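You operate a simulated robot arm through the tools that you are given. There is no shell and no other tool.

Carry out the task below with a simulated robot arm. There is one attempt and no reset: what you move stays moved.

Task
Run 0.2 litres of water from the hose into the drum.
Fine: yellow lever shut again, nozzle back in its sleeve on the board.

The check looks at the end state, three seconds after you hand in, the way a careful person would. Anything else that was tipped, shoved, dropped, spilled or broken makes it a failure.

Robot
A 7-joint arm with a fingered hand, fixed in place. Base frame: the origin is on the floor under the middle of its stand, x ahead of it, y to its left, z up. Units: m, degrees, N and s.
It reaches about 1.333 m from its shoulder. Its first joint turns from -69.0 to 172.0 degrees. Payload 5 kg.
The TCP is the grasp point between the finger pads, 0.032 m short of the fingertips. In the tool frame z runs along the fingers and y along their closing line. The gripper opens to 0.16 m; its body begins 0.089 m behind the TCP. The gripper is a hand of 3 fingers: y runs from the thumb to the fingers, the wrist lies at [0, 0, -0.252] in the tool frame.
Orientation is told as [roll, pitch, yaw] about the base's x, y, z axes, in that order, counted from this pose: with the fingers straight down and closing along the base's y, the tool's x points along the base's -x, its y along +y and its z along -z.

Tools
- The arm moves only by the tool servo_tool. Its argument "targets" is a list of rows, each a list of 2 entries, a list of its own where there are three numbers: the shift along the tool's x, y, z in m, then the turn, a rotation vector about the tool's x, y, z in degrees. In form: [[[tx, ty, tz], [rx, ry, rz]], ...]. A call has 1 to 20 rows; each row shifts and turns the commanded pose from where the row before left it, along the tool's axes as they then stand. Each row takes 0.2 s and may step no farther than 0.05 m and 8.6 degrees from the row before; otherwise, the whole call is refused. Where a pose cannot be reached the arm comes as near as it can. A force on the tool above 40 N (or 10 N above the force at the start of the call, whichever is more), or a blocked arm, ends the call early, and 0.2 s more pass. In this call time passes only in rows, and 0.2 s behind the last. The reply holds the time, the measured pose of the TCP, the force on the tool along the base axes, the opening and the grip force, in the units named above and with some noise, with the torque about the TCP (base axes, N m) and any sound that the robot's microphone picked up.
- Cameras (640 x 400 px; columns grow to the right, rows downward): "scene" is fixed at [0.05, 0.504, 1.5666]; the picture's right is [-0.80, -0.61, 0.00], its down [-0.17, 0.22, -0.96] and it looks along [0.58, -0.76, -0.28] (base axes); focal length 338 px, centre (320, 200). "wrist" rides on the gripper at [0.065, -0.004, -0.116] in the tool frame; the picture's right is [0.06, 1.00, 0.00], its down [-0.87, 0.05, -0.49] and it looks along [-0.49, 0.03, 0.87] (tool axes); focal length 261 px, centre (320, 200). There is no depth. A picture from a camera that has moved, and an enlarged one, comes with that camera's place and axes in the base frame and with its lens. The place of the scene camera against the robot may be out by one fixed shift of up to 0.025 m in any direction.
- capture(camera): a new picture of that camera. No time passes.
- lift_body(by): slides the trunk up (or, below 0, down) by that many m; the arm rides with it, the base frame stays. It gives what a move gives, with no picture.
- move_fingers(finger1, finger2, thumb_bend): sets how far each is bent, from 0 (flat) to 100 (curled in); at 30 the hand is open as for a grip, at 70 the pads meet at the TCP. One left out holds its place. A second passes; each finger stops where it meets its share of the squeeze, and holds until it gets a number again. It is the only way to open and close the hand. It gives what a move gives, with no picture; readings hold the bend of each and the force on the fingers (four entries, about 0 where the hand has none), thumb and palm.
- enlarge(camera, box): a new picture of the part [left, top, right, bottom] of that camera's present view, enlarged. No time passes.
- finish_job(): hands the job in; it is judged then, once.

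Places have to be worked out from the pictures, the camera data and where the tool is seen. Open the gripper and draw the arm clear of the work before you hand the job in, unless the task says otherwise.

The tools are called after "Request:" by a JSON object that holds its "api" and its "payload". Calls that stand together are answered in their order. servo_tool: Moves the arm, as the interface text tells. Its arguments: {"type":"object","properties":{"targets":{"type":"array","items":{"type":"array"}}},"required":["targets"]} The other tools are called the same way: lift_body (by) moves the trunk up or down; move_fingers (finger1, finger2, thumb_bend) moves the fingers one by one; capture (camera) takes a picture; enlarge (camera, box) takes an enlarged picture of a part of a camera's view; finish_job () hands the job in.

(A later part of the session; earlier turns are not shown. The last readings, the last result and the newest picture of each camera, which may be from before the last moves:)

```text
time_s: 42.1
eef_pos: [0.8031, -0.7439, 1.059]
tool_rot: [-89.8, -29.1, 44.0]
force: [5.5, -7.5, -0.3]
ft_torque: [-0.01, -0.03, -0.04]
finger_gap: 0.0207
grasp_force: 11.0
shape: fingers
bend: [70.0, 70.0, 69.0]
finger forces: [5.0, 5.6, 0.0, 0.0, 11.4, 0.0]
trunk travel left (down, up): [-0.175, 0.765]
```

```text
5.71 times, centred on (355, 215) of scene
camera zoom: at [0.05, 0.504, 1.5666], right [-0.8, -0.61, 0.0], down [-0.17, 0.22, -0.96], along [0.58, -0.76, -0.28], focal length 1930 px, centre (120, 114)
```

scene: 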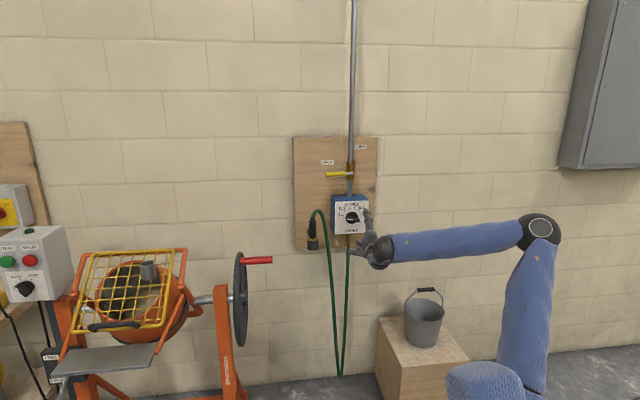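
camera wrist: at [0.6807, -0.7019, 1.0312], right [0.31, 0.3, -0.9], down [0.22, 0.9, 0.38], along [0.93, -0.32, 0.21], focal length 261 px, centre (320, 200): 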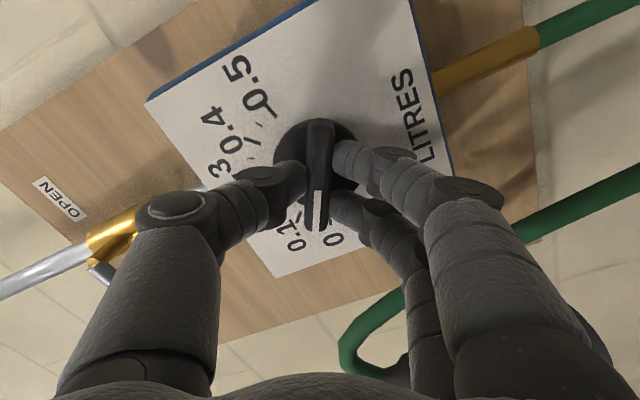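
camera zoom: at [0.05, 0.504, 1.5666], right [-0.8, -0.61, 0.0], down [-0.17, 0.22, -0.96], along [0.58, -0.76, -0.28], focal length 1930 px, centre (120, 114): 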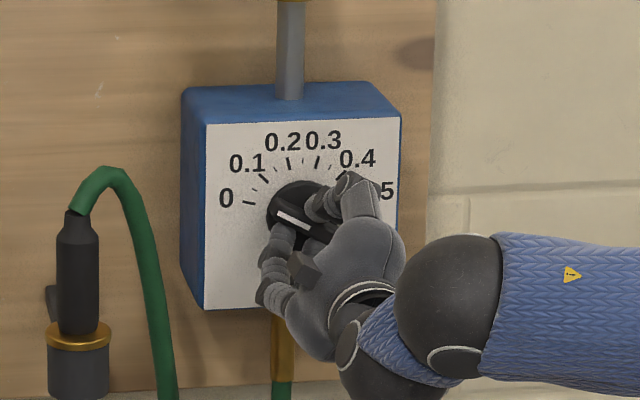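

The knob follows the hand (pointer about halfway to 0.1). I turn 45° more towards 0.2.

Request:
{"api": "servo_tool", "payload": {"targets": [[[0, 0, 0], [0, 0, 7.5]], [[0, 0, 0], [0, 0, 7.5]], [[0, 0, 0], [0, 0, 7.5]], [[0, 0, 0], [0, 0, 7.5]], [[0, 0, 0], [0, 0, 7.5]], [[0, 0, 0], [0, 0, 7.5]]]}}

Request:
{"api": "capture", "payload": {"camera": "wrist"}}

Request:
{"api": "enlarge", "payload": {"camera": "scene", "box": [325, 185, 385, 240]}}

Request:
{"api": "enlarge", "payload": {"camera": "wrist", "box": [220, 80, 420, 260]}}

```text
time_s: 43.5
eef_pos: [0.8032, -0.7441, 1.0602]
tool_rot: [-88.9, -74.0, 43.2]
force: [7.4, -7.9, 3.9]
ft_torque: [-0.1, -0.02, -0.05]
finger_gap: 0.0209
grasp_force: 11.1
shape: fingers
bend: [70.0, 70.0, 69.0]
finger forces: [4.6, 5.2, 0.0, 0.0, 11.7, 0.0]
trunk travel left (down, up): [-0.175, 0.765]
```

```text
taken
camera wrist: at [0.7074, -0.6756, 0.9982], right [0.68, 0.66, -0.33], down [-0.13, 0.55, 0.82], along [0.73, -0.51, 0.46], focal length 261 px, centre (320, 200)
```

wrist: 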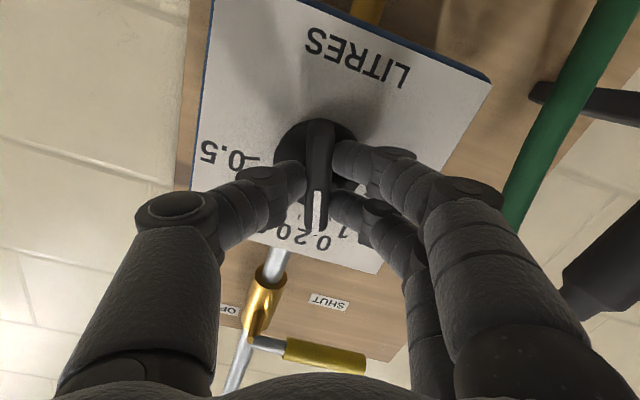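

```text
7.27 times, centred on (355, 212) of scene
camera zoom: at [0.05, 0.504, 1.5666], right [-0.8, -0.61, 0.0], down [-0.17, 0.22, -0.96], along [0.58, -0.76, -0.28], focal length 2456 px, centre (66, 109)
```

zoom: 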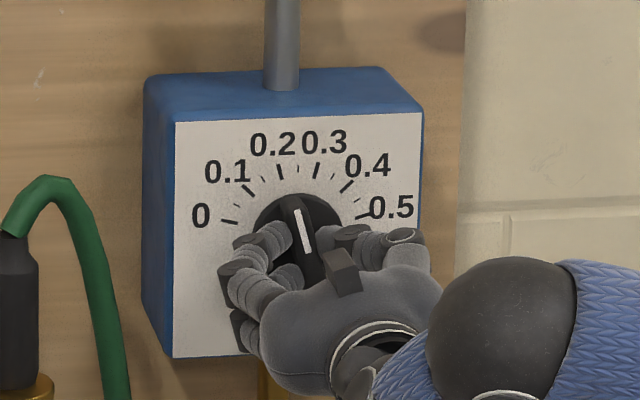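

```text
2.22 times, centred on (320, 170) of wrist
camera zoom: at [0.7074, -0.6756, 0.9982], right [0.68, 0.66, -0.33], down [-0.13, 0.55, 0.82], along [0.73, -0.51, 0.46], focal length 579 px, centre (320, 267)
```

zoom: 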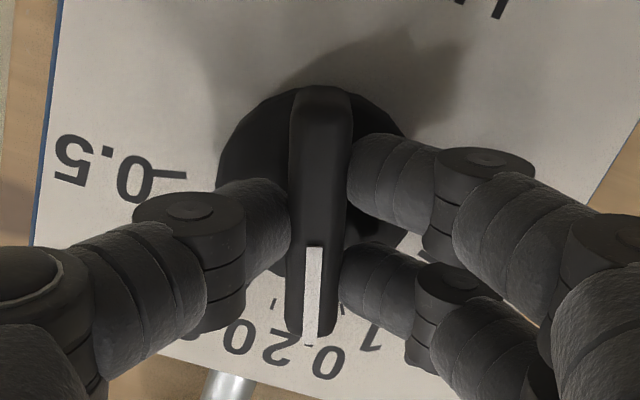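

The pointer now looks close to the 0.2 tick. I enlarge further to compare the directions.

Request:
{"api": "enlarge", "payload": {"camera": "scene", "box": [340, 196, 368, 222]}}

Request:
{"api": "enlarge", "payload": {"camera": "wrist", "box": [285, 160, 355, 240]}}

```text
15.38 times, centred on (354, 209) of scene
camera zoom: at [0.05, 0.504, 1.5666], right [-0.8, -0.61, 0.0], down [-0.17, 0.22, -0.96], along [0.58, -0.76, -0.28], focal length 5195 px, centre (-203, 62)
```

zoom: 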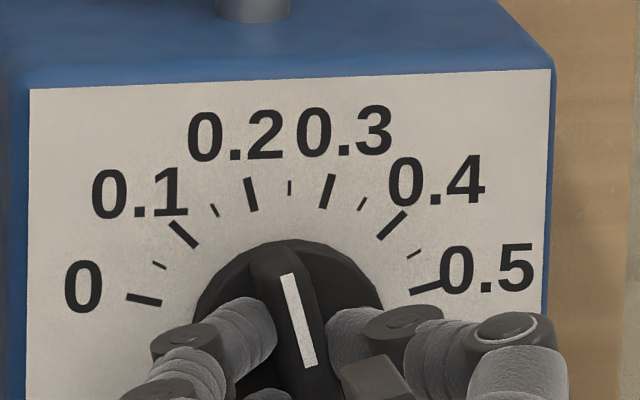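

```text
5.00 times, centred on (320, 200) of wrist
camera zoom: at [0.7074, -0.6756, 0.9982], right [0.68, 0.66, -0.33], down [-0.13, 0.55, 0.82], along [0.73, -0.51, 0.46], focal length 1303 px, centre (320, 200)
```

zoom: 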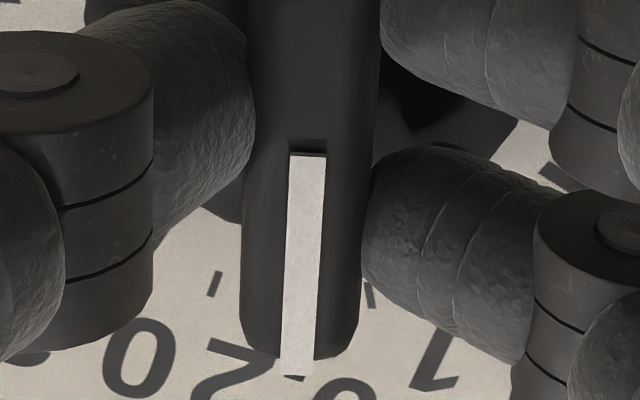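

Hand rotation (60.0°) and the wrist view both put the pointer on 0.2, to within about 1°. I release the wing and back off to check the pointer unobstructed.

Request:
{"api": "move_fingers", "payload": {"finger1": 58, "finger2": 58, "thumb_bend": 58}}

Request:
{"api": "servo_tool", "payload": {"targets": [[[0, 0, -0.03], [0, 0, 0]], [[0, 0, -0.04], [0, 0, 0]], [[0, 0, -0.04], [0, 0, 0]], [[0, 0, -0.04], [0, 0, 0]]]}}

Request:
{"api": "enlarge", "payload": {"camera": "wrist", "box": [250, 60, 410, 180]}}

Request:
{"api": "enlarge", "payload": {"camera": "scene", "box": [335, 194, 375, 224]}}

Request:
{"api": "capture", "payload": {"camera": "wrist"}}

```text
time_s: 44.5
eef_pos: [0.8025, -0.7443, 1.0603]
tool_rot: [-89.1, -74.0, 43.2]
force: [-0.2, 0.7, -0.3]
ft_torque: [-0.01, 0.03, -0.02]
finger_gap: 0.0586
grasp_force: 0.0
shape: fingers
bend: [57.0, 57.0, 57.0]
finger forces: [0.1, 0.1, 0.0, 0.0, 0.0, 0.0]
trunk travel left (down, up): [-0.175, 0.765]
```

```text
time_s: 45.5
eef_pos: [0.6974, -0.637, 1.0603]
tool_rot: [-89.1, -74.0, 43.2]
force: [0.4, -0.3, 0.4]
ft_torque: [-0.01, -0.01, 0.0]
finger_gap: 0.0586
grasp_force: 0.1
shape: fingers
bend: [57.0, 57.0, 57.0]
finger forces: [0.0, 0.1, 0.1, 0.1, 0.0, 0.0]
trunk travel left (down, up): [-0.175, 0.765]
```

```text
3.33 times, centred on (330, 120) of wrist
camera zoom: at [0.6014, -0.5683, 0.9991], right [0.68, 0.66, -0.33], down [-0.13, 0.55, 0.82], along [0.73, -0.51, 0.46], focal length 869 px, centre (287, 467)
```

zoom: 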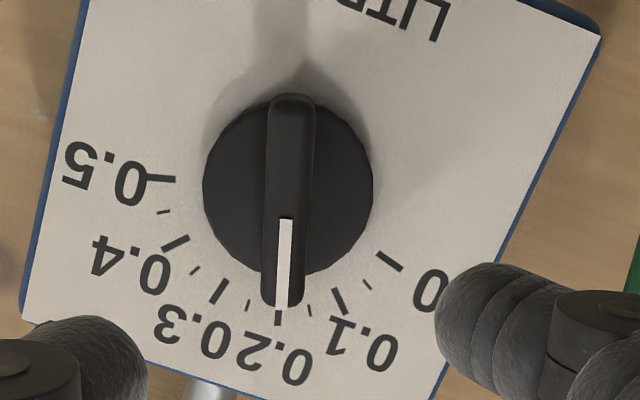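

```text
13.33 times, centred on (355, 209) of scene
camera zoom: at [0.05, 0.504, 1.5666], right [-0.8, -0.61, 0.0], down [-0.17, 0.22, -0.96], along [0.58, -0.76, -0.28], focal length 4502 px, centre (-147, 80)
```

zoom: 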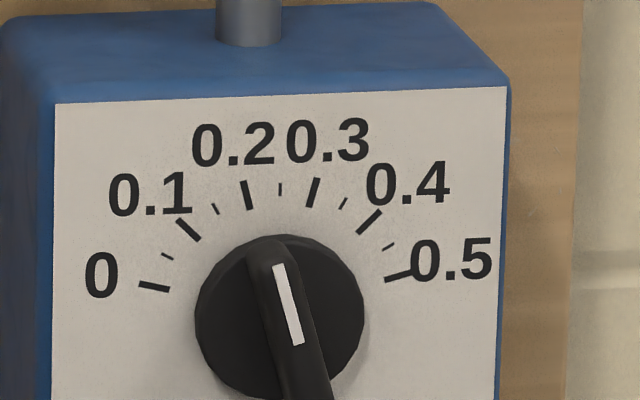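

```text
taken
camera wrist: at [0.6014, -0.5683, 0.9991], right [0.68, 0.66, -0.33], down [-0.13, 0.55, 0.82], along [0.73, -0.51, 0.46], focal length 261 px, centre (320, 200)
```

wrist: 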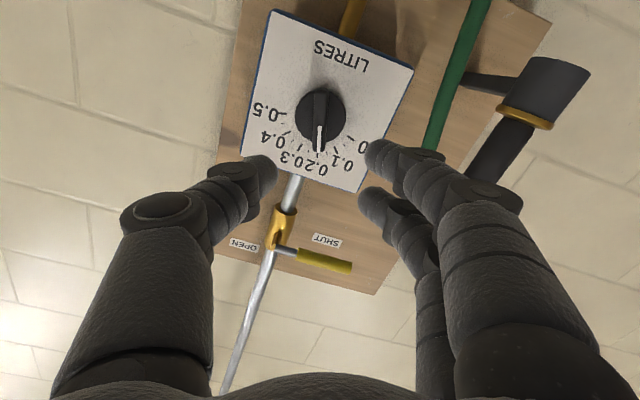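

The pointer's slope matches the 0.2 tick position to within about half a degree, so the dial is set. Next is the nozzle. I roll the hand level, shift left in front of the nozzle and look before closing in.

Request:
{"api": "servo_tool", "payload": {"targets": [[[0, 0, 0], [0, 0, 7.5]], [[0, 0, 0], [0, 0, 7.5]], [[0.006, 0.037, 0], [0, 0, 0]], [[0.006, 0.037, 0], [0, 0, 0]], [[0.006, 0.037, 0], [0, 0, 0]], [[0.006, 0.037, 0], [0, 0, 0]], [[0.006, 0.036, 0], [0, 0, 0]]]}}

Request:
{"api": "capture", "payload": {"camera": "wrist"}}

Request:
{"api": "capture", "payload": {"camera": "scene"}}

```text
time_s: 47.1
eef_pos: [0.8326, -0.5209, 1.0309]
tool_rot: [-65.1, -89.0, 19.8]
force: [-0.6, 0.0, -0.7]
ft_torque: [0.0, 0.0, 0.04]
finger_gap: 0.0586
grasp_force: 0.1
shape: fingers
bend: [57.0, 57.0, 57.0]
finger forces: [0.0, 0.0, 0.1, 0.0, 0.0, 0.1]
out of reach, approached as far as the arm can: row 7
trunk travel left (down, up): [-0.175, 0.765]
```

```text
taken
camera wrist: at [0.7481, -0.4422, 0.9663], right [0.71, 0.7, -0.08], down [-0.29, 0.39, 0.87], along [0.64, -0.59, 0.48], focal length 261 px, centre (320, 200)
```

wrist: 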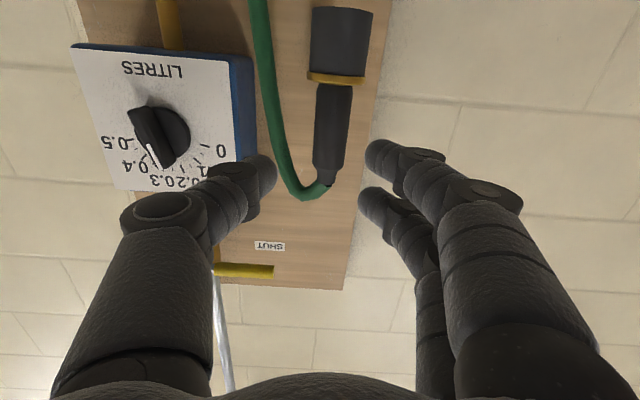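

```text
taken
```

scene: 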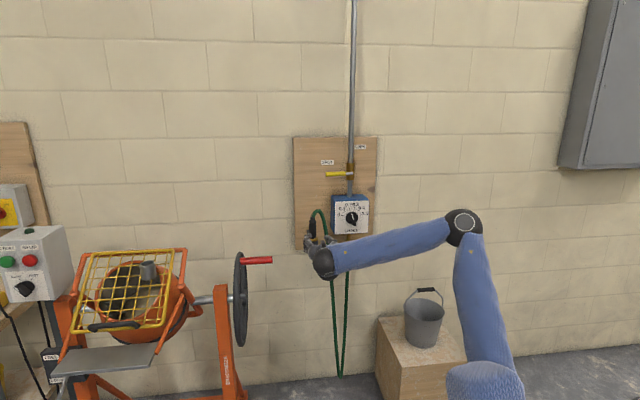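

The arm is at its pitch limit here because the elbow is above the hand. The nozzle is at s≈0.231, slightly left of the hand axis. I back off 4 cm, lower the trunk 0.15 m and raise the hand again to gain wrist range.

Request:
{"api": "servo_tool", "payload": {"targets": [[[0, 0, -0.04], [0, 0, 0]]]}}

Request:
{"api": "lift_body", "payload": {"by": -0.15}}

Request:
{"api": "servo_tool", "payload": {"targets": [[[-0.04, 0, 0], [0, 0, 0]], [[-0.04, 0, 0], [0, 0, 0]], [[-0.04, 0, 0], [0, 0, 0]], [[-0.03, 0.01, 0], [0, 0, 0]]]}}

Request:
{"api": "capture", "payload": {"camera": "wrist"}}

```text
time_s: 47.5
eef_pos: [0.8104, -0.5174, 1.0391]
tool_rot: [-57.2, -88.7, 12.5]
force: [-0.8, 0.3, -0.2]
ft_torque: [-0.02, -0.05, -0.02]
finger_gap: 0.0588
grasp_force: 0.1
shape: fingers
bend: [57.0, 57.0, 57.0]
finger forces: [0.0, 0.0, 0.0, 0.0, 0.1, 0.0]
out of reach, approached as far as the arm can: row 1
trunk travel left (down, up): [-0.175, 0.765]
```

```text
time_s: 49.2
eef_pos: [0.8108, -0.5189, 0.8878]
tool_rot: [-57.8, -89.0, 12.9]
force: [-0.1, 0.1, -1.0]
ft_torque: [0.03, 0.0, 0.02]
finger_gap: 0.0587
grasp_force: 0.1
shape: fingers
bend: [57.0, 57.0, 57.0]
finger forces: [0.0, 0.0, 0.0, 0.0, 0.0, 0.0]
trunk travel left (down, up): [-0.025, 0.915]
```

```text
time_s: 50.2
eef_pos: [0.8205, -0.5112, 1.0378]
tool_rot: [-56.1, -88.7, 11.3]
force: [-0.7, -0.3, -0.6]
ft_torque: [-0.03, 0.03, 0.04]
finger_gap: 0.059
grasp_force: 0.0
shape: fingers
bend: [57.0, 57.0, 57.0]
finger forces: [0.0, 0.1, 0.0, 0.0, 0.0, 0.0]
trunk travel left (down, up): [-0.025, 0.915]
```

```text
taken
camera wrist: at [0.7348, -0.4318, 0.9728], right [0.7, 0.71, -0.08], down [-0.29, 0.39, 0.87], along [0.65, -0.59, 0.48], focal length 261 px, centre (320, 200)
```

wrist: 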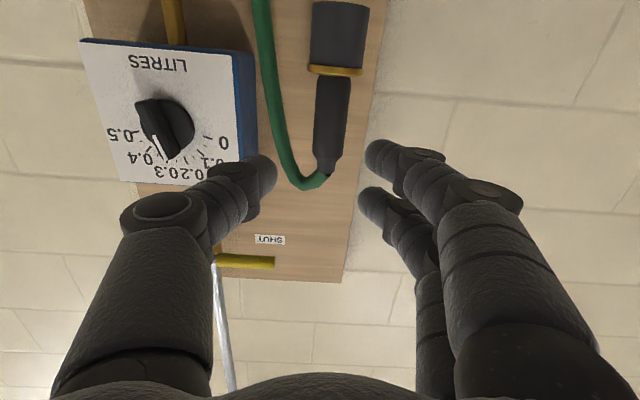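

Reach is fine now, the nozzle handle is at s≈0.231 and the hose hangs about 6 cm to its right, so the thumb fits between. I shift left 1.4 cm and approach in two stages.

Request:
{"api": "servo_tool", "payload": {"targets": [[[0.003, 0.014, 0.01], [0, 0, 0]], [[0, 0, 0.03], [0, 0, 0]], [[0, 0, 0.03], [0, 0, 0]], [[0, 0, 0.03], [0, 0, 0]]]}}

Request:
{"api": "capture", "payload": {"camera": "wrist"}}

Request:
{"api": "enlarge", "payload": {"camera": "scene", "box": [280, 190, 380, 270]}}

```text
time_s: 51.2
eef_pos: [0.9011, -0.5716, 1.0334]
tool_rot: [-58.8, -88.8, 14.0]
force: [0.1, 0.4, 0.4]
ft_torque: [-0.01, 0.04, -0.02]
finger_gap: 0.0587
grasp_force: 0.1
shape: fingers
bend: [57.0, 57.0, 57.0]
finger forces: [0.0, 0.1, 0.1, 0.0, 0.0, 0.0]
trunk travel left (down, up): [-0.025, 0.915]
```

```text
taken
camera wrist: at [0.8154, -0.492, 0.9689], right [0.7, 0.71, -0.08], down [-0.29, 0.39, 0.87], along [0.65, -0.59, 0.48], focal length 261 px, centre (320, 200)
```

wrist: 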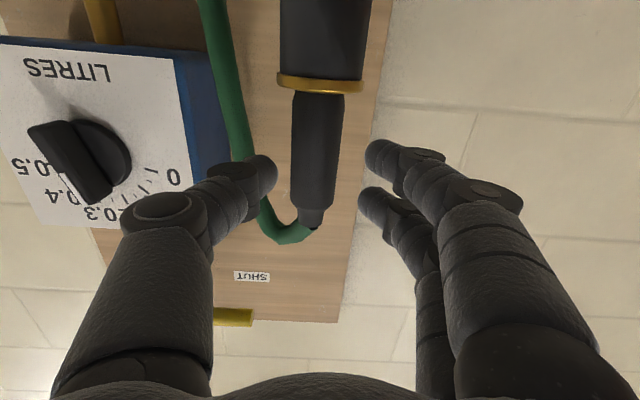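

```text
5.00 times, centred on (330, 230) of scene
camera zoom: at [0.05, 0.504, 1.5666], right [-0.8, -0.61, 0.0], down [-0.17, 0.22, -0.96], along [0.58, -0.76, -0.28], focal length 1688 px, centre (270, 50)
```

zoom: 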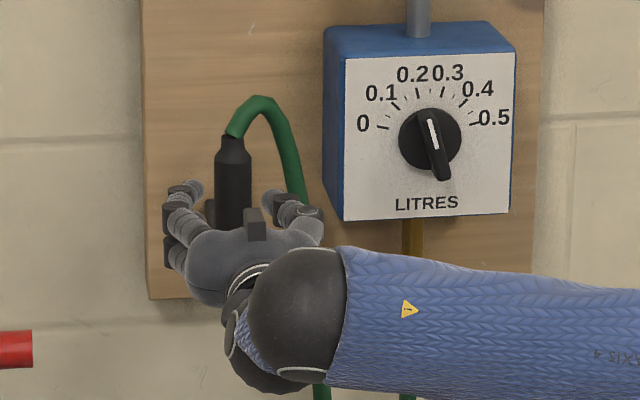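

The handle is centred between thumb and fingers and the hose lies just outside the thumb. I advance the last 5 cm.

Request:
{"api": "servo_tool", "payload": {"targets": [[[0, 0, 0.02], [0, 0, 0]], [[0, 0, 0.02], [0, 0, 0]], [[0, 0, 0.01], [0, 0, 0]]]}}

Request:
{"api": "capture", "payload": {"camera": "wrist"}}

Request:
{"api": "enlarge", "payload": {"camera": "scene", "box": [280, 190, 380, 270]}}

```text
time_s: 52.0
eef_pos: [0.9366, -0.6058, 1.0327]
tool_rot: [-57.6, -88.8, 12.8]
force: [0.3, 0.5, -0.4]
ft_torque: [0.02, 0.0, 0.0]
finger_gap: 0.0588
grasp_force: 0.1
shape: fingers
bend: [57.0, 57.0, 57.0]
finger forces: [0.1, 0.0, 0.0, 0.0, 0.0, 0.0]
trunk travel left (down, up): [-0.025, 0.915]
```

```text
taken
camera wrist: at [0.8508, -0.5278, 0.968], right [0.7, 0.71, -0.08], down [-0.29, 0.39, 0.87], along [0.65, -0.59, 0.48], focal length 261 px, centre (320, 200)
```

wrist: 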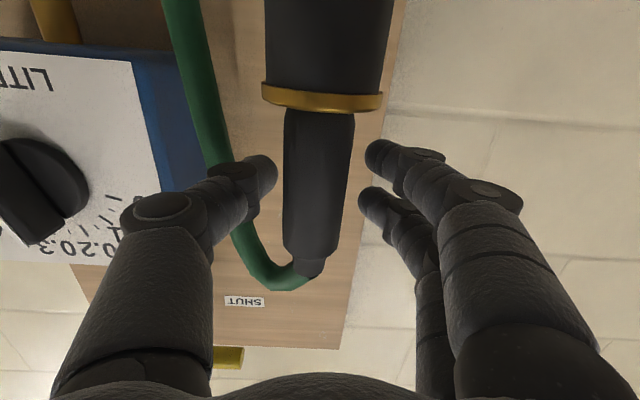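

```text
5.00 times, centred on (330, 230) of scene
camera zoom: at [0.05, 0.504, 1.5666], right [-0.8, -0.61, 0.0], down [-0.17, 0.22, -0.96], along [0.58, -0.76, -0.28], focal length 1688 px, centre (270, 50)
```

zoom: 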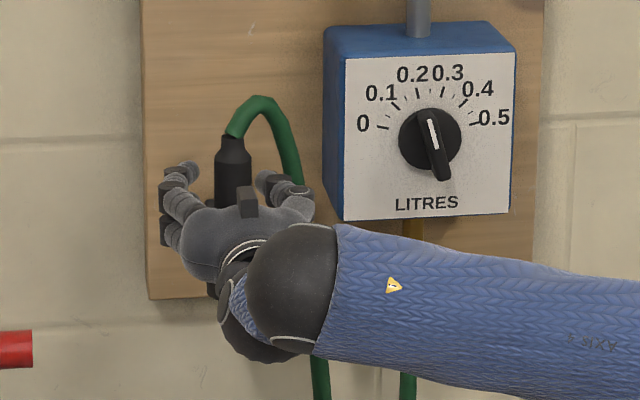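

The handle now sits at the grasp point, slightly right of centre by about 1.5 mm. I close the hand on it.

Request:
{"api": "move_fingers", "payload": {"finger1": 75, "finger2": 75, "thumb_bend": 75}}

Request:
{"api": "capture", "payload": {"camera": "wrist"}}

```text
time_s: 53.0
eef_pos: [0.9345, -0.6064, 1.0333]
tool_rot: [-60.5, -89.0, 15.8]
force: [5.1, -6.3, 15.4]
ft_torque: [-0.15, -0.19, -0.03]
finger_gap: 0.0196
grasp_force: 16.4
shape: fingers
bend: [72.0, 73.0, 70.0]
finger forces: [10.5, 7.3, 0.0, 0.0, 15.2, 0.1]
trunk travel left (down, up): [-0.025, 0.915]
```

```text
taken
camera wrist: at [0.8501, -0.5274, 0.9697], right [0.7, 0.71, -0.08], down [-0.3, 0.39, 0.87], along [0.65, -0.59, 0.48], focal length 261 px, centre (320, 200)
```

wrist: 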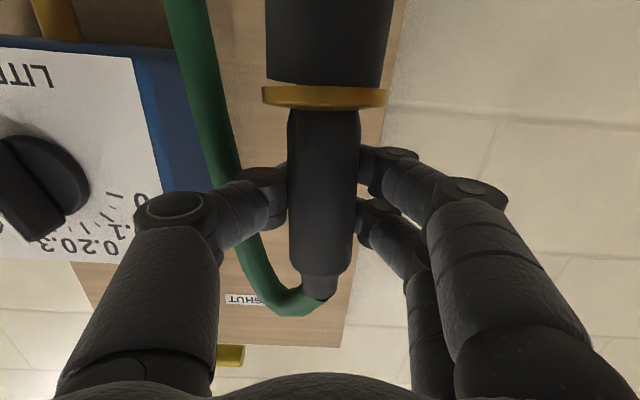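

The hand holds the handle, and the gold collar seems to be part of the nozzle, resting on the sleeve. I lift slowly by 2 cm and watch the force.

Request:
{"api": "servo_tool", "payload": {"targets": [[[-0.01, 0, 0], [0, 0, 0]], [[-0.01, 0, 0], [0, 0, 0]]]}}

Request:
{"api": "capture", "payload": {"camera": "wrist"}}

Request:
{"api": "enlarge", "payload": {"camera": "scene", "box": [280, 190, 380, 270]}}

```text
time_s: 53.6
eef_pos: [0.9372, -0.6062, 1.0525]
tool_rot: [-57.7, -88.8, 13.0]
force: [1.1, -0.2, 0.4]
ft_torque: [0.01, -0.03, -0.01]
finger_gap: 0.0047
grasp_force: 0.1
shape: fingers
bend: [74.0, 74.0, 73.0]
finger forces: [0.0, 0.1, 0.1, 0.1, 0.1, 0.0]
trunk travel left (down, up): [-0.025, 0.915]
```

```text
taken
camera wrist: at [0.851, -0.5272, 0.9877], right [0.7, 0.71, -0.08], down [-0.29, 0.39, 0.87], along [0.65, -0.59, 0.48], focal length 261 px, centre (320, 200)
```

wrist: 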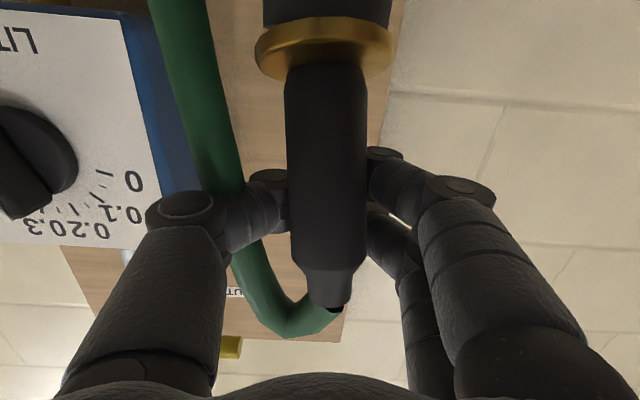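

```text
5.00 times, centred on (330, 230) of scene
camera zoom: at [0.05, 0.504, 1.5666], right [-0.8, -0.61, 0.0], down [-0.17, 0.22, -0.96], along [0.58, -0.76, -0.28], focal length 1688 px, centre (270, 50)
```

zoom: 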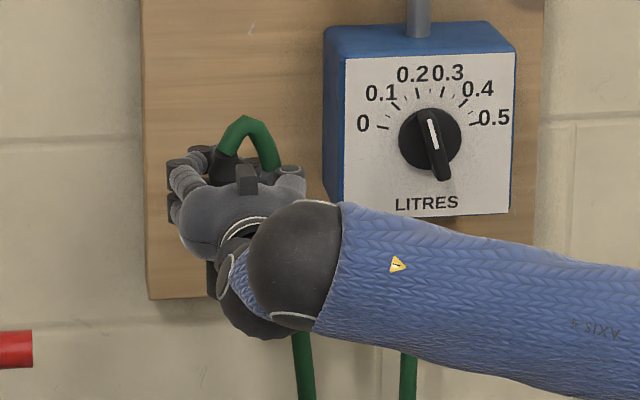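

The fingertips closed behind the handle and it slipped towards the palm, though the nozzle is still in its sleeve. I open again to let it settle and reposition further back.

Request:
{"api": "move_fingers", "payload": {"finger1": 57, "finger2": 57, "thumb_bend": 57}}

Request:
{"api": "servo_tool", "payload": {"targets": [[[0.01, 0, 0], [0, 0, 0]], [[0.01, 0, 0], [0, 0, 0]]]}}

Request:
{"api": "capture", "payload": {"camera": "wrist"}}

Request:
{"api": "enlarge", "payload": {"camera": "scene", "box": [280, 190, 380, 270]}}

```text
time_s: 54.6
eef_pos: [0.9355, -0.6067, 1.0527]
tool_rot: [-57.6, -88.8, 13.0]
force: [0.0, 0.0, 0.6]
ft_torque: [0.01, -0.01, 0.04]
finger_gap: 0.0624
grasp_force: 0.0
shape: fingers
bend: [56.0, 56.0, 56.0]
finger forces: [0.0, 0.1, 0.0, 0.1, 0.1, 0.0]
trunk travel left (down, up): [-0.025, 0.915]
```

```text
time_s: 55.2
eef_pos: [0.9361, -0.6066, 1.032]
tool_rot: [-57.7, -88.8, 13.1]
force: [0.0, 0.1, 0.1]
ft_torque: [-0.01, 0.01, -0.02]
finger_gap: 0.0624
grasp_force: 0.1
shape: fingers
bend: [56.0, 56.0, 56.0]
finger forces: [0.0, 0.0, 0.0, 0.0, 0.0, 0.0]
trunk travel left (down, up): [-0.025, 0.915]
```

```text
taken
camera wrist: at [0.8508, -0.5278, 0.9683], right [0.7, 0.71, -0.08], down [-0.29, 0.39, 0.87], along [0.65, -0.59, 0.48], focal length 261 px, centre (320, 200)
```

wrist: 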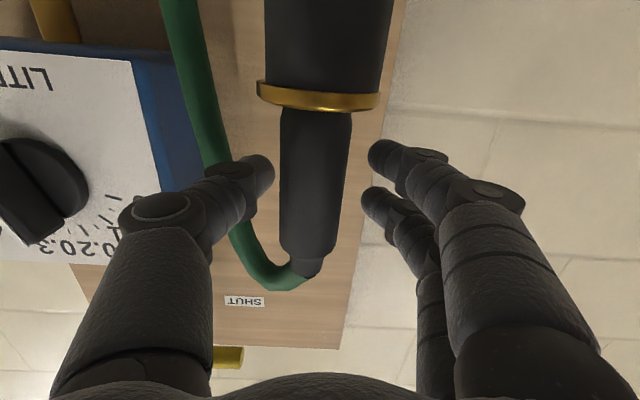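

```text
5.00 times, centred on (330, 230) of scene
camera zoom: at [0.05, 0.504, 1.5666], right [-0.8, -0.61, 0.0], down [-0.17, 0.22, -0.96], along [0.58, -0.76, -0.28], focal length 1688 px, centre (270, 50)
```

zoom: 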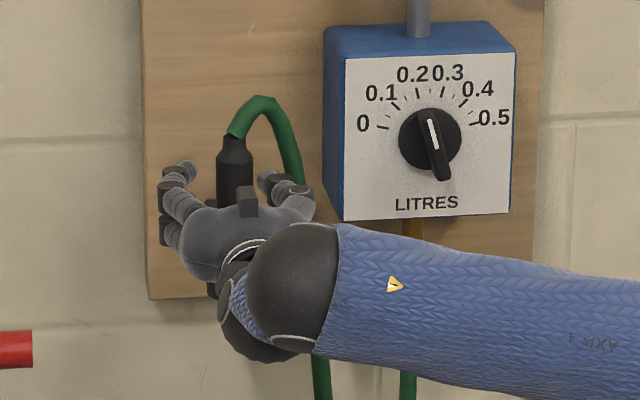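

The nozzle settled back upright in the sleeve. The fingers' end segments curl inward and push a round handle towards the palm, so a wrapped power grip will hold better. I raise the hand 1 cm and advance so the handle lies deeper, near the palm.

Request:
{"api": "servo_tool", "payload": {"targets": [[[-0.01, 0, 0], [0, 0, 0]], [[0, 0, 0.015], [0, 0, 0]], [[0, 0, 0.015], [0, 0, 0]]]}}

Request:
{"api": "capture", "payload": {"camera": "wrist"}}

Request:
{"api": "enlarge", "payload": {"camera": "scene", "box": [280, 190, 380, 270]}}

```text
time_s: 56.0
eef_pos: [0.957, -0.6291, 1.0421]
tool_rot: [-58.1, -88.8, 13.3]
force: [0.4, 0.6, -0.1]
ft_torque: [0.03, -0.01, 0.0]
finger_gap: 0.0622
grasp_force: 0.0
shape: fingers
bend: [56.0, 56.0, 56.0]
finger forces: [0.0, 0.0, 0.0, 0.0, 0.1, 0.1]
trunk travel left (down, up): [-0.025, 0.915]
```

```text
taken
camera wrist: at [0.8719, -0.5491, 0.978], right [0.7, 0.71, -0.08], down [-0.29, 0.39, 0.87], along [0.65, -0.59, 0.48], focal length 261 px, centre (320, 200)
```

wrist: 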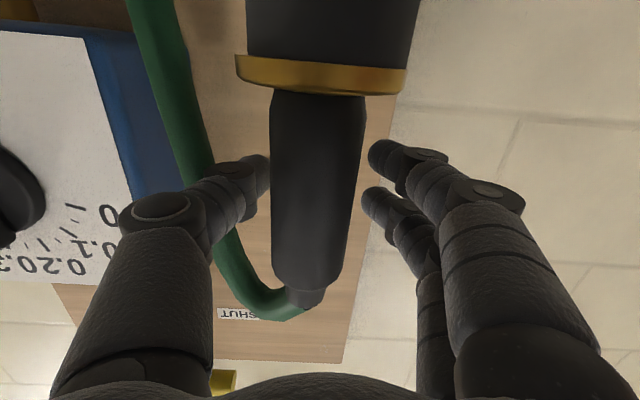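

```text
5.00 times, centred on (330, 230) of scene
camera zoom: at [0.05, 0.504, 1.5666], right [-0.8, -0.61, 0.0], down [-0.17, 0.22, -0.96], along [0.58, -0.76, -0.28], focal length 1688 px, centre (270, 50)
```

zoom: 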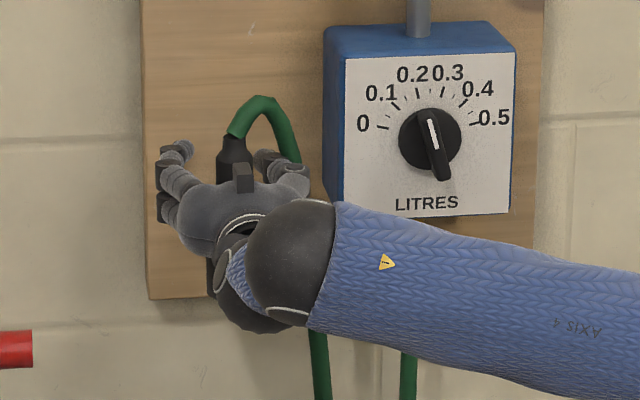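

The handle is now about 3 cm behind the grasp point with no contact. I advance 2.5 cm more towards the palm, watching for contact.

Request:
{"api": "servo_tool", "payload": {"targets": [[[0, 0, 0.01], [0, 0, 0]], [[0, 0, 0.01], [0, 0, 0]], [[0, 0, 0.005], [0, 0, 0]]]}}

Request:
{"api": "capture", "payload": {"camera": "wrist"}}

Request:
{"api": "enlarge", "payload": {"camera": "scene", "box": [280, 190, 380, 270]}}

```text
time_s: 56.8
eef_pos: [0.9757, -0.6452, 1.0431]
tool_rot: [-57.0, -88.9, 12.3]
force: [0.1, 0.0, 0.2]
ft_torque: [0.02, -0.04, -0.05]
finger_gap: 0.0625
grasp_force: 0.1
shape: fingers
bend: [56.0, 56.0, 56.0]
finger forces: [0.0, 0.0, 0.0, 0.0, 0.0, 0.1]
trunk travel left (down, up): [-0.025, 0.915]
```

```text
taken
camera wrist: at [0.8899, -0.5661, 0.9779], right [0.7, 0.71, -0.08], down [-0.29, 0.39, 0.87], along [0.65, -0.59, 0.48], focal length 261 px, centre (320, 200)
```

wrist: 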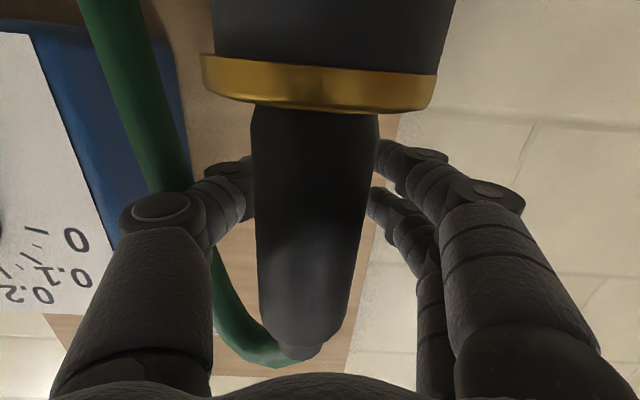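

```text
5.00 times, centred on (330, 230) of scene
camera zoom: at [0.05, 0.504, 1.5666], right [-0.8, -0.61, 0.0], down [-0.17, 0.22, -0.96], along [0.58, -0.76, -0.28], focal length 1688 px, centre (270, 50)
```

zoom: 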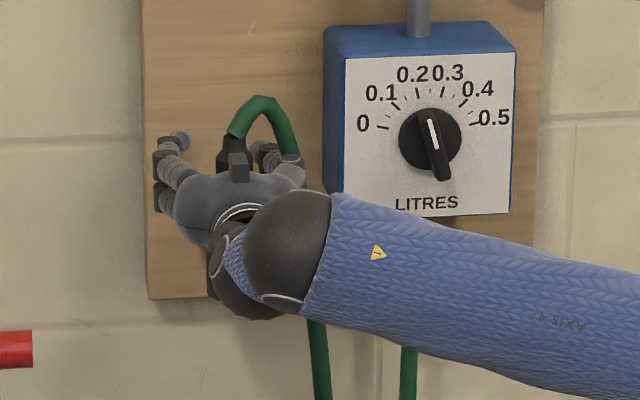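

The handle is about 5.5 cm behind the grasp point, close to the palm. I now curl the fingers around it.

Request:
{"api": "move_fingers", "payload": {"finger1": 85, "finger2": 85, "thumb_bend": 85}}

Request:
{"api": "capture", "payload": {"camera": "wrist"}}

Request:
{"api": "enlarge", "payload": {"camera": "scene", "box": [280, 190, 380, 270]}}

```text
time_s: 57.8
eef_pos: [0.9759, -0.6449, 1.0426]
tool_rot: [-57.4, -88.9, 12.6]
force: [0.0, -0.1, -0.3]
ft_torque: [0.01, -0.01, 0.0]
finger_gap: 0.0017
grasp_force: 0.1
shape: fingers
bend: [77.0, 77.0, 76.0]
finger forces: [0.0, 0.1, 0.0, 0.0, 0.1, 0.0]
trunk travel left (down, up): [-0.025, 0.915]
```

```text
taken
camera wrist: at [0.8898, -0.5661, 0.9779], right [0.7, 0.71, -0.08], down [-0.29, 0.39, 0.87], along [0.65, -0.59, 0.48], focal length 261 px, centre (320, 200)
```

wrist: 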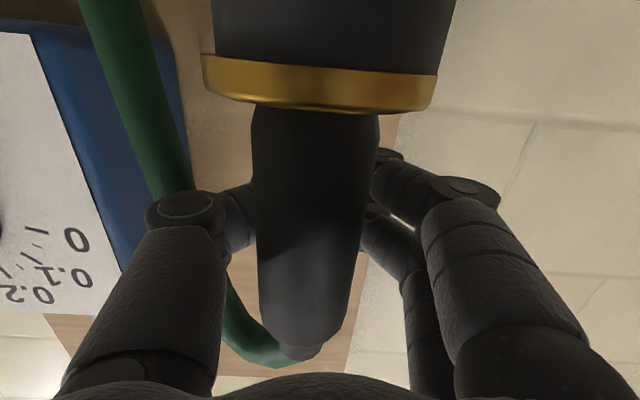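

```text
5.00 times, centred on (330, 230) of scene
camera zoom: at [0.05, 0.504, 1.5666], right [-0.8, -0.61, 0.0], down [-0.17, 0.22, -0.96], along [0.58, -0.76, -0.28], focal length 1688 px, centre (270, 50)
```

zoom: 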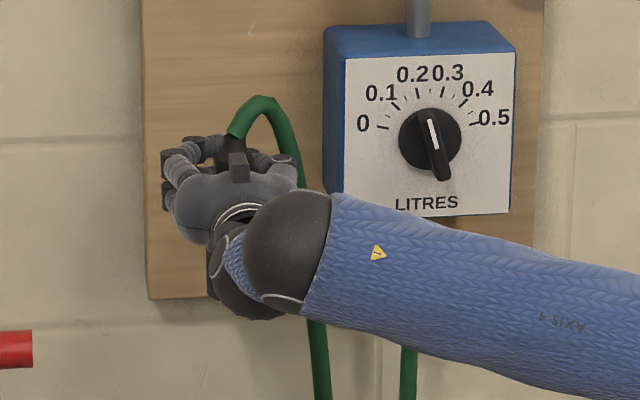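

The fingertips met each other at about 77 without touching the handle. I repeat the command to see whether they curl further past one another.

Request:
{"api": "move_fingers", "payload": {"finger1": 90, "finger2": 90, "thumb_bend": 90}}

Request:
{"api": "capture", "payload": {"camera": "wrist"}}

```text
time_s: 58.8
eef_pos: [0.9757, -0.6458, 1.0414]
tool_rot: [-57.3, -88.8, 12.7]
force: [0.4, -0.6, -0.3]
ft_torque: [0.01, 0.02, -0.02]
finger_gap: 0.0013
grasp_force: 0.0
shape: fingers
bend: [81.0, 81.0, 80.0]
finger forces: [0.0, 0.1, 0.1, 0.0, 0.1, 0.1]
trunk travel left (down, up): [-0.025, 0.915]
```

```text
taken
camera wrist: at [0.8898, -0.5661, 0.9779], right [0.7, 0.71, -0.08], down [-0.29, 0.39, 0.87], along [0.65, -0.59, 0.48], focal length 261 px, centre (320, 200)
```

wrist: 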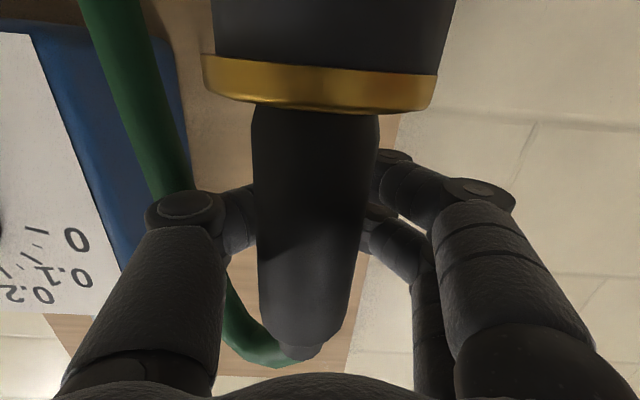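

The fingers keep curling slowly (81). I command 100 so the tips wrap back towards the handle.

Request:
{"api": "move_fingers", "payload": {"finger1": 100, "finger2": 100, "thumb_bend": 100}}

Request:
{"api": "capture", "payload": {"camera": "wrist"}}

Request:
{"api": "enlarge", "payload": {"camera": "scene", "box": [290, 200, 370, 260]}}

```text
time_s: 59.8
eef_pos: [0.975, -0.6452, 1.0429]
tool_rot: [-57.5, -88.8, 12.7]
force: [-0.2, -0.7, -0.7]
ft_torque: [-0.03, 0.02, -0.01]
finger_gap: 0.001
grasp_force: 0.1
shape: fingers
bend: [90.0, 90.0, 92.0]
finger forces: [0.0, 0.0, 0.0, 0.0, 0.0, 0.1]
trunk travel left (down, up): [-0.025, 0.915]
```

```text
taken
camera wrist: at [0.8898, -0.5661, 0.9779], right [0.7, 0.71, -0.08], down [-0.29, 0.39, 0.87], along [0.65, -0.59, 0.48], focal length 261 px, centre (320, 200)
```

wrist: 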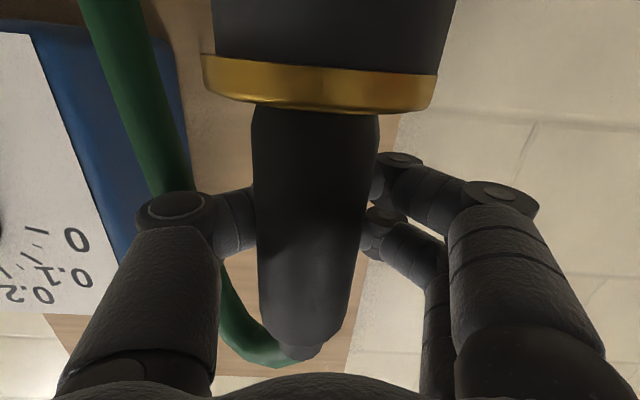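

```text
6.67 times, centred on (330, 230) of scene
camera zoom: at [0.05, 0.504, 1.5666], right [-0.8, -0.61, 0.0], down [-0.17, 0.22, -0.96], along [0.58, -0.76, -0.28], focal length 2251 px, centre (253, 0)
```

zoom: 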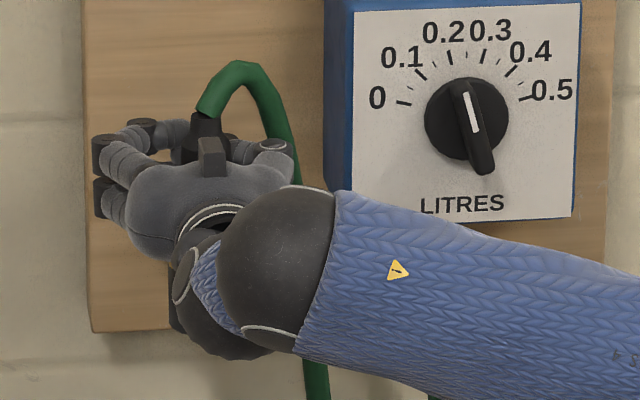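

Full curl only forms a loose cage, since the thumb and fingertips meet and block each other. A pinch with the rounded fingertips, with the handle about 2.4 cm ahead of the grasp point, should not squeeze it out. I open and back off to that position.

Request:
{"api": "move_fingers", "payload": {"finger1": 56, "finger2": 56, "thumb_bend": 56}}

Request:
{"api": "servo_tool", "payload": {"targets": [[[0, -0.001, -0.02], [0, 0, 0]], [[0, -0.001, -0.02], [0, 0, 0]], [[0.006, 0, -0.02], [0, 0, 0]], [[0.006, 0, -0.018], [0, 0, 0]]]}}

Request:
{"api": "capture", "payload": {"camera": "wrist"}}

Request:
{"api": "enlarge", "payload": {"camera": "scene", "box": [280, 190, 380, 270]}}

```text
time_s: 60.8
eef_pos: [0.9755, -0.6445, 1.0432]
tool_rot: [-57.3, -88.8, 12.7]
force: [0.6, -0.1, 0.3]
ft_torque: [-0.02, -0.03, -0.01]
finger_gap: 0.0621
grasp_force: 0.1
shape: fingers
bend: [56.0, 56.0, 56.0]
finger forces: [0.1, 0.0, 0.1, 0.1, 0.0, 0.1]
trunk travel left (down, up): [-0.025, 0.915]
```

```text
time_s: 61.8
eef_pos: [0.9192, -0.5909, 1.0312]
tool_rot: [-57.6, -88.9, 12.9]
force: [0.3, 0.0, -0.3]
ft_torque: [0.03, 0.0, 0.0]
finger_gap: 0.0624
grasp_force: 0.1
shape: fingers
bend: [56.0, 56.0, 56.0]
finger forces: [0.1, 0.1, 0.0, 0.0, 0.1, 0.0]
trunk travel left (down, up): [-0.025, 0.915]
```

```text
taken
camera wrist: at [0.8334, -0.5122, 0.9667], right [0.7, 0.71, -0.08], down [-0.29, 0.39, 0.87], along [0.65, -0.59, 0.48], focal length 261 px, centre (320, 200)
```

wrist: 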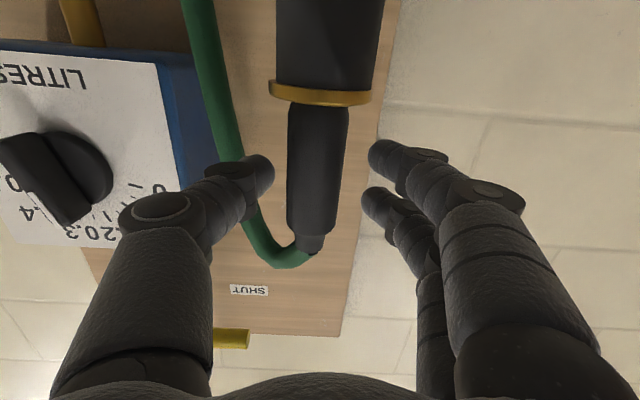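

```text
5.00 times, centred on (330, 230) of scene
camera zoom: at [0.05, 0.504, 1.5666], right [-0.8, -0.61, 0.0], down [-0.17, 0.22, -0.96], along [0.58, -0.76, -0.28], focal length 1688 px, centre (270, 50)
```

zoom: 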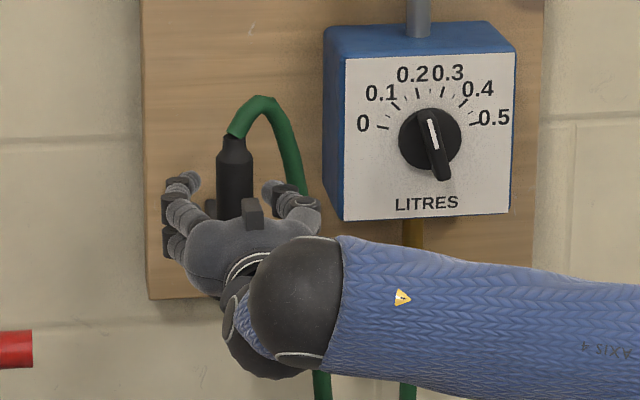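

The handle is now between the fingertips, centred, with a depth matching 2.5 cm ahead of the grasp point. I close to pinch it.

Request:
{"api": "move_fingers", "payload": {"finger1": 72, "finger2": 72, "thumb_bend": 72}}

Request:
{"api": "capture", "payload": {"camera": "wrist"}}

Request:
{"api": "enlarge", "payload": {"camera": "scene", "box": [280, 190, 380, 270]}}

```text
time_s: 62.8
eef_pos: [0.9182, -0.5922, 1.0313]
tool_rot: [-57.2, -88.8, 12.5]
force: [-0.4, -0.5, -0.6]
ft_torque: [0.04, 0.03, 0.02]
finger_gap: 0.0367
grasp_force: 17.9
shape: fingers
bend: [67.0, 67.0, 66.0]
finger forces: [9.6, 9.3, 0.0, 0.0, 17.4, 0.0]
trunk travel left (down, up): [-0.025, 0.915]
```

```text
taken
camera wrist: at [0.8336, -0.5125, 0.9665], right [0.7, 0.71, -0.08], down [-0.29, 0.39, 0.87], along [0.65, -0.59, 0.48], focal length 261 px, centre (320, 200)
```

wrist: 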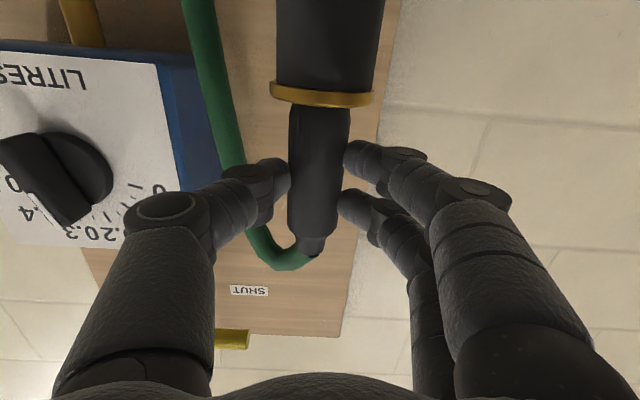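

```text
5.00 times, centred on (330, 230) of scene
camera zoom: at [0.05, 0.504, 1.5666], right [-0.8, -0.61, 0.0], down [-0.17, 0.22, -0.96], along [0.58, -0.76, -0.28], focal length 1688 px, centre (270, 50)
```

zoom: 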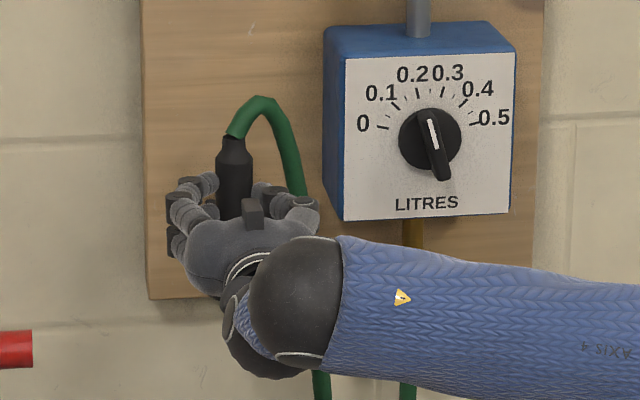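

A clean pinch this time: gap 0.037, balanced forces (19 against 17 N) and no net push on the tool. I lift 3 cm and check that the nozzle follows.

Request:
{"api": "servo_tool", "payload": {"targets": [[[-0.008, 0, 0], [0, 0, 0]], [[-0.01, 0, 0], [0, 0, 0]], [[-0.012, 0, 0], [0, 0, 0]]]}}

Request:
{"api": "capture", "payload": {"camera": "wrist"}}

Request:
{"api": "enlarge", "payload": {"camera": "scene", "box": [280, 190, 380, 270]}}

```text
time_s: 63.6
eef_pos: [0.9191, -0.5908, 1.0613]
tool_rot: [-57.3, -88.9, 12.6]
force: [0.0, 1.0, -2.3]
ft_torque: [0.06, 0.03, 0.0]
finger_gap: 0.0367
grasp_force: 17.9
shape: fingers
bend: [67.0, 67.0, 66.0]
finger forces: [9.5, 9.2, 0.0, 0.0, 17.3, 0.0]
trunk travel left (down, up): [-0.025, 0.915]
```

```text
taken
camera wrist: at [0.8337, -0.5125, 0.9961], right [0.7, 0.71, -0.08], down [-0.29, 0.39, 0.87], along [0.65, -0.59, 0.48], focal length 261 px, centre (320, 200)
```

wrist: 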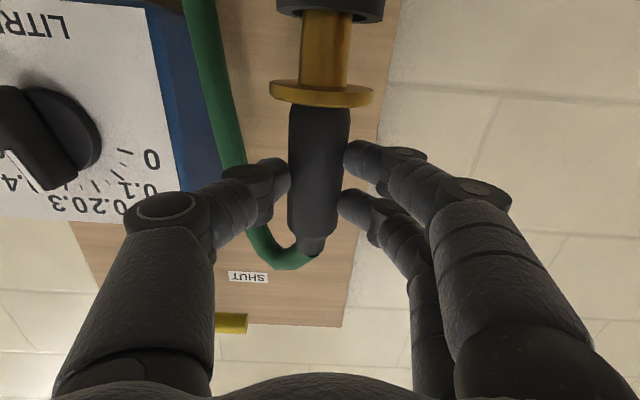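

```text
5.00 times, centred on (330, 230) of scene
camera zoom: at [0.05, 0.504, 1.5666], right [-0.8, -0.61, 0.0], down [-0.17, 0.22, -0.96], along [0.58, -0.76, -0.28], focal length 1688 px, centre (270, 50)
```

zoom: 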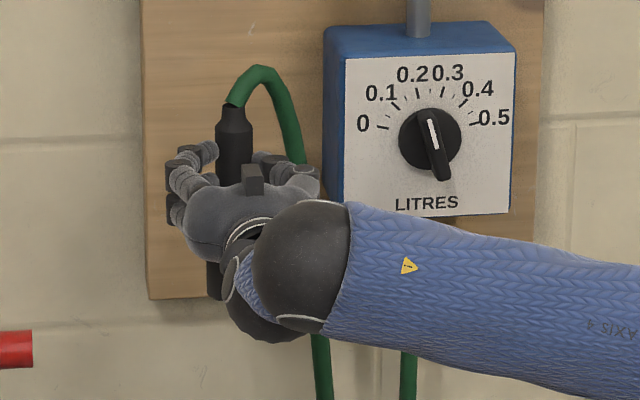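

The nozzle rises with the hand: the collar belongs to it and a thinner brass spout sits below. I keep lifting to see the whole spout clear of the sleeve.

Request:
{"api": "servo_tool", "payload": {"targets": [[[-0.015, 0, 0], [0, 0, 0]], [[-0.015, 0, 0], [0, 0, 0]], [[-0.015, 0, 0], [0, 0, 0]], [[-0.015, 0, 0], [0, 0, 0]], [[-0.015, 0, 0], [0, 0, 0]]]}}

Request:
{"api": "capture", "payload": {"camera": "wrist"}}

Request:
{"api": "enlarge", "payload": {"camera": "scene", "box": [270, 170, 390, 270]}}

```text
time_s: 64.8
eef_pos: [0.9211, -0.5912, 1.1358]
tool_rot: [-56.7, -89.0, 12.0]
force: [0.1, 0.2, -2.3]
ft_torque: [0.04, 0.02, -0.01]
finger_gap: 0.0366
grasp_force: 18.1
shape: fingers
bend: [67.0, 67.0, 66.0]
finger forces: [9.6, 9.1, 0.0, 0.0, 17.3, 0.1]
trunk travel left (down, up): [-0.025, 0.915]
```

```text
taken
camera wrist: at [0.8355, -0.5123, 1.0715], right [0.7, 0.71, -0.08], down [-0.29, 0.39, 0.87], along [0.65, -0.59, 0.48], focal length 261 px, centre (320, 200)
```

wrist: 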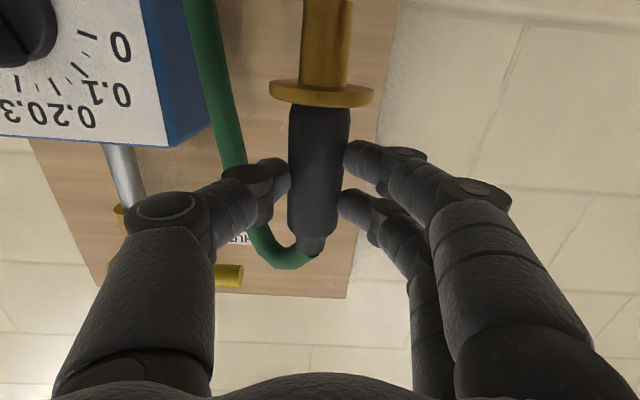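

```text
4.00 times, centred on (330, 220) of scene
camera zoom: at [0.05, 0.504, 1.5666], right [-0.8, -0.61, 0.0], down [-0.17, 0.22, -0.96], along [0.58, -0.76, -0.28], focal length 1351 px, centre (280, 120)
```

zoom: 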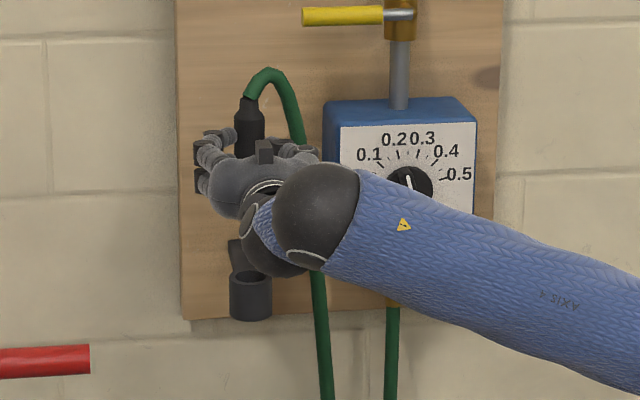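

The sleeve is an open cup, now probably empty. I lift 6 cm more to be sure the spout is out, then draw back from the board.

Request:
{"api": "servo_tool", "payload": {"targets": [[[-0.02, 0, 0], [0, 0, 0]], [[-0.02, 0, 0], [0, 0, 0]], [[-0.02, 0, 0], [0, 0, 0]], [[0, 0, -0.02], [0, 0, 0]], [[0, 0, -0.03], [0, 0, 0]], [[0, 0, -0.03], [0, 0, 0]]]}}

Request:
{"api": "capture", "payload": {"camera": "wrist"}}

Request:
{"api": "enlarge", "payload": {"camera": "scene", "box": [260, 160, 400, 280]}}

Request:
{"api": "capture", "payload": {"camera": "scene"}}

```text
time_s: 66.2
eef_pos: [0.8658, -0.534, 1.1963]
tool_rot: [-57.2, -88.9, 12.5]
force: [0.2, -0.3, -2.7]
ft_torque: [0.04, 0.03, -0.03]
finger_gap: 0.0366
grasp_force: 18.0
shape: fingers
bend: [67.0, 68.0, 66.0]
finger forces: [9.5, 9.0, 0.1, 0.0, 17.3, 0.0]
trunk travel left (down, up): [-0.025, 0.915]
```

```text
taken
camera wrist: at [0.7801, -0.4555, 1.1316], right [0.7, 0.71, -0.08], down [-0.29, 0.39, 0.87], along [0.65, -0.59, 0.48], focal length 261 px, centre (320, 200)
```

wrist: 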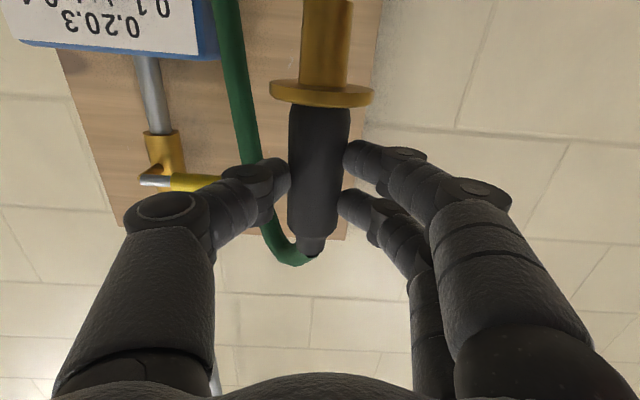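

```text
3.33 times, centred on (330, 220) of scene
camera zoom: at [0.05, 0.504, 1.5666], right [-0.8, -0.61, 0.0], down [-0.17, 0.22, -0.96], along [0.58, -0.76, -0.28], focal length 1126 px, centre (287, 133)
```

zoom: 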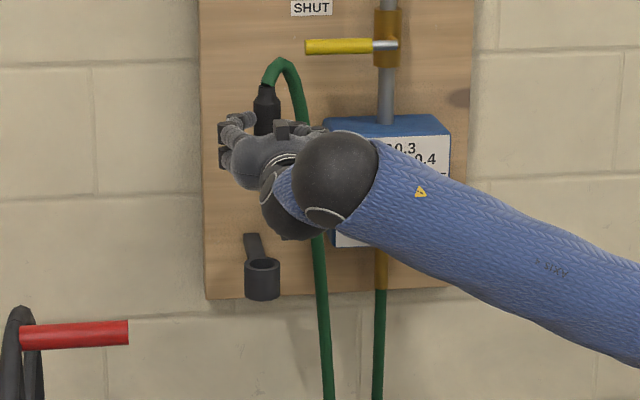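

```text
taken
```

scene: 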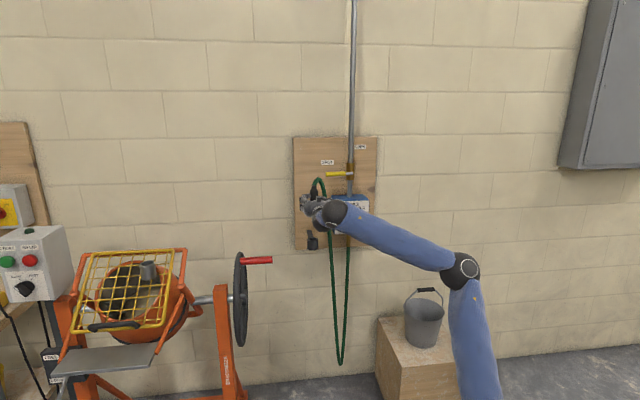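

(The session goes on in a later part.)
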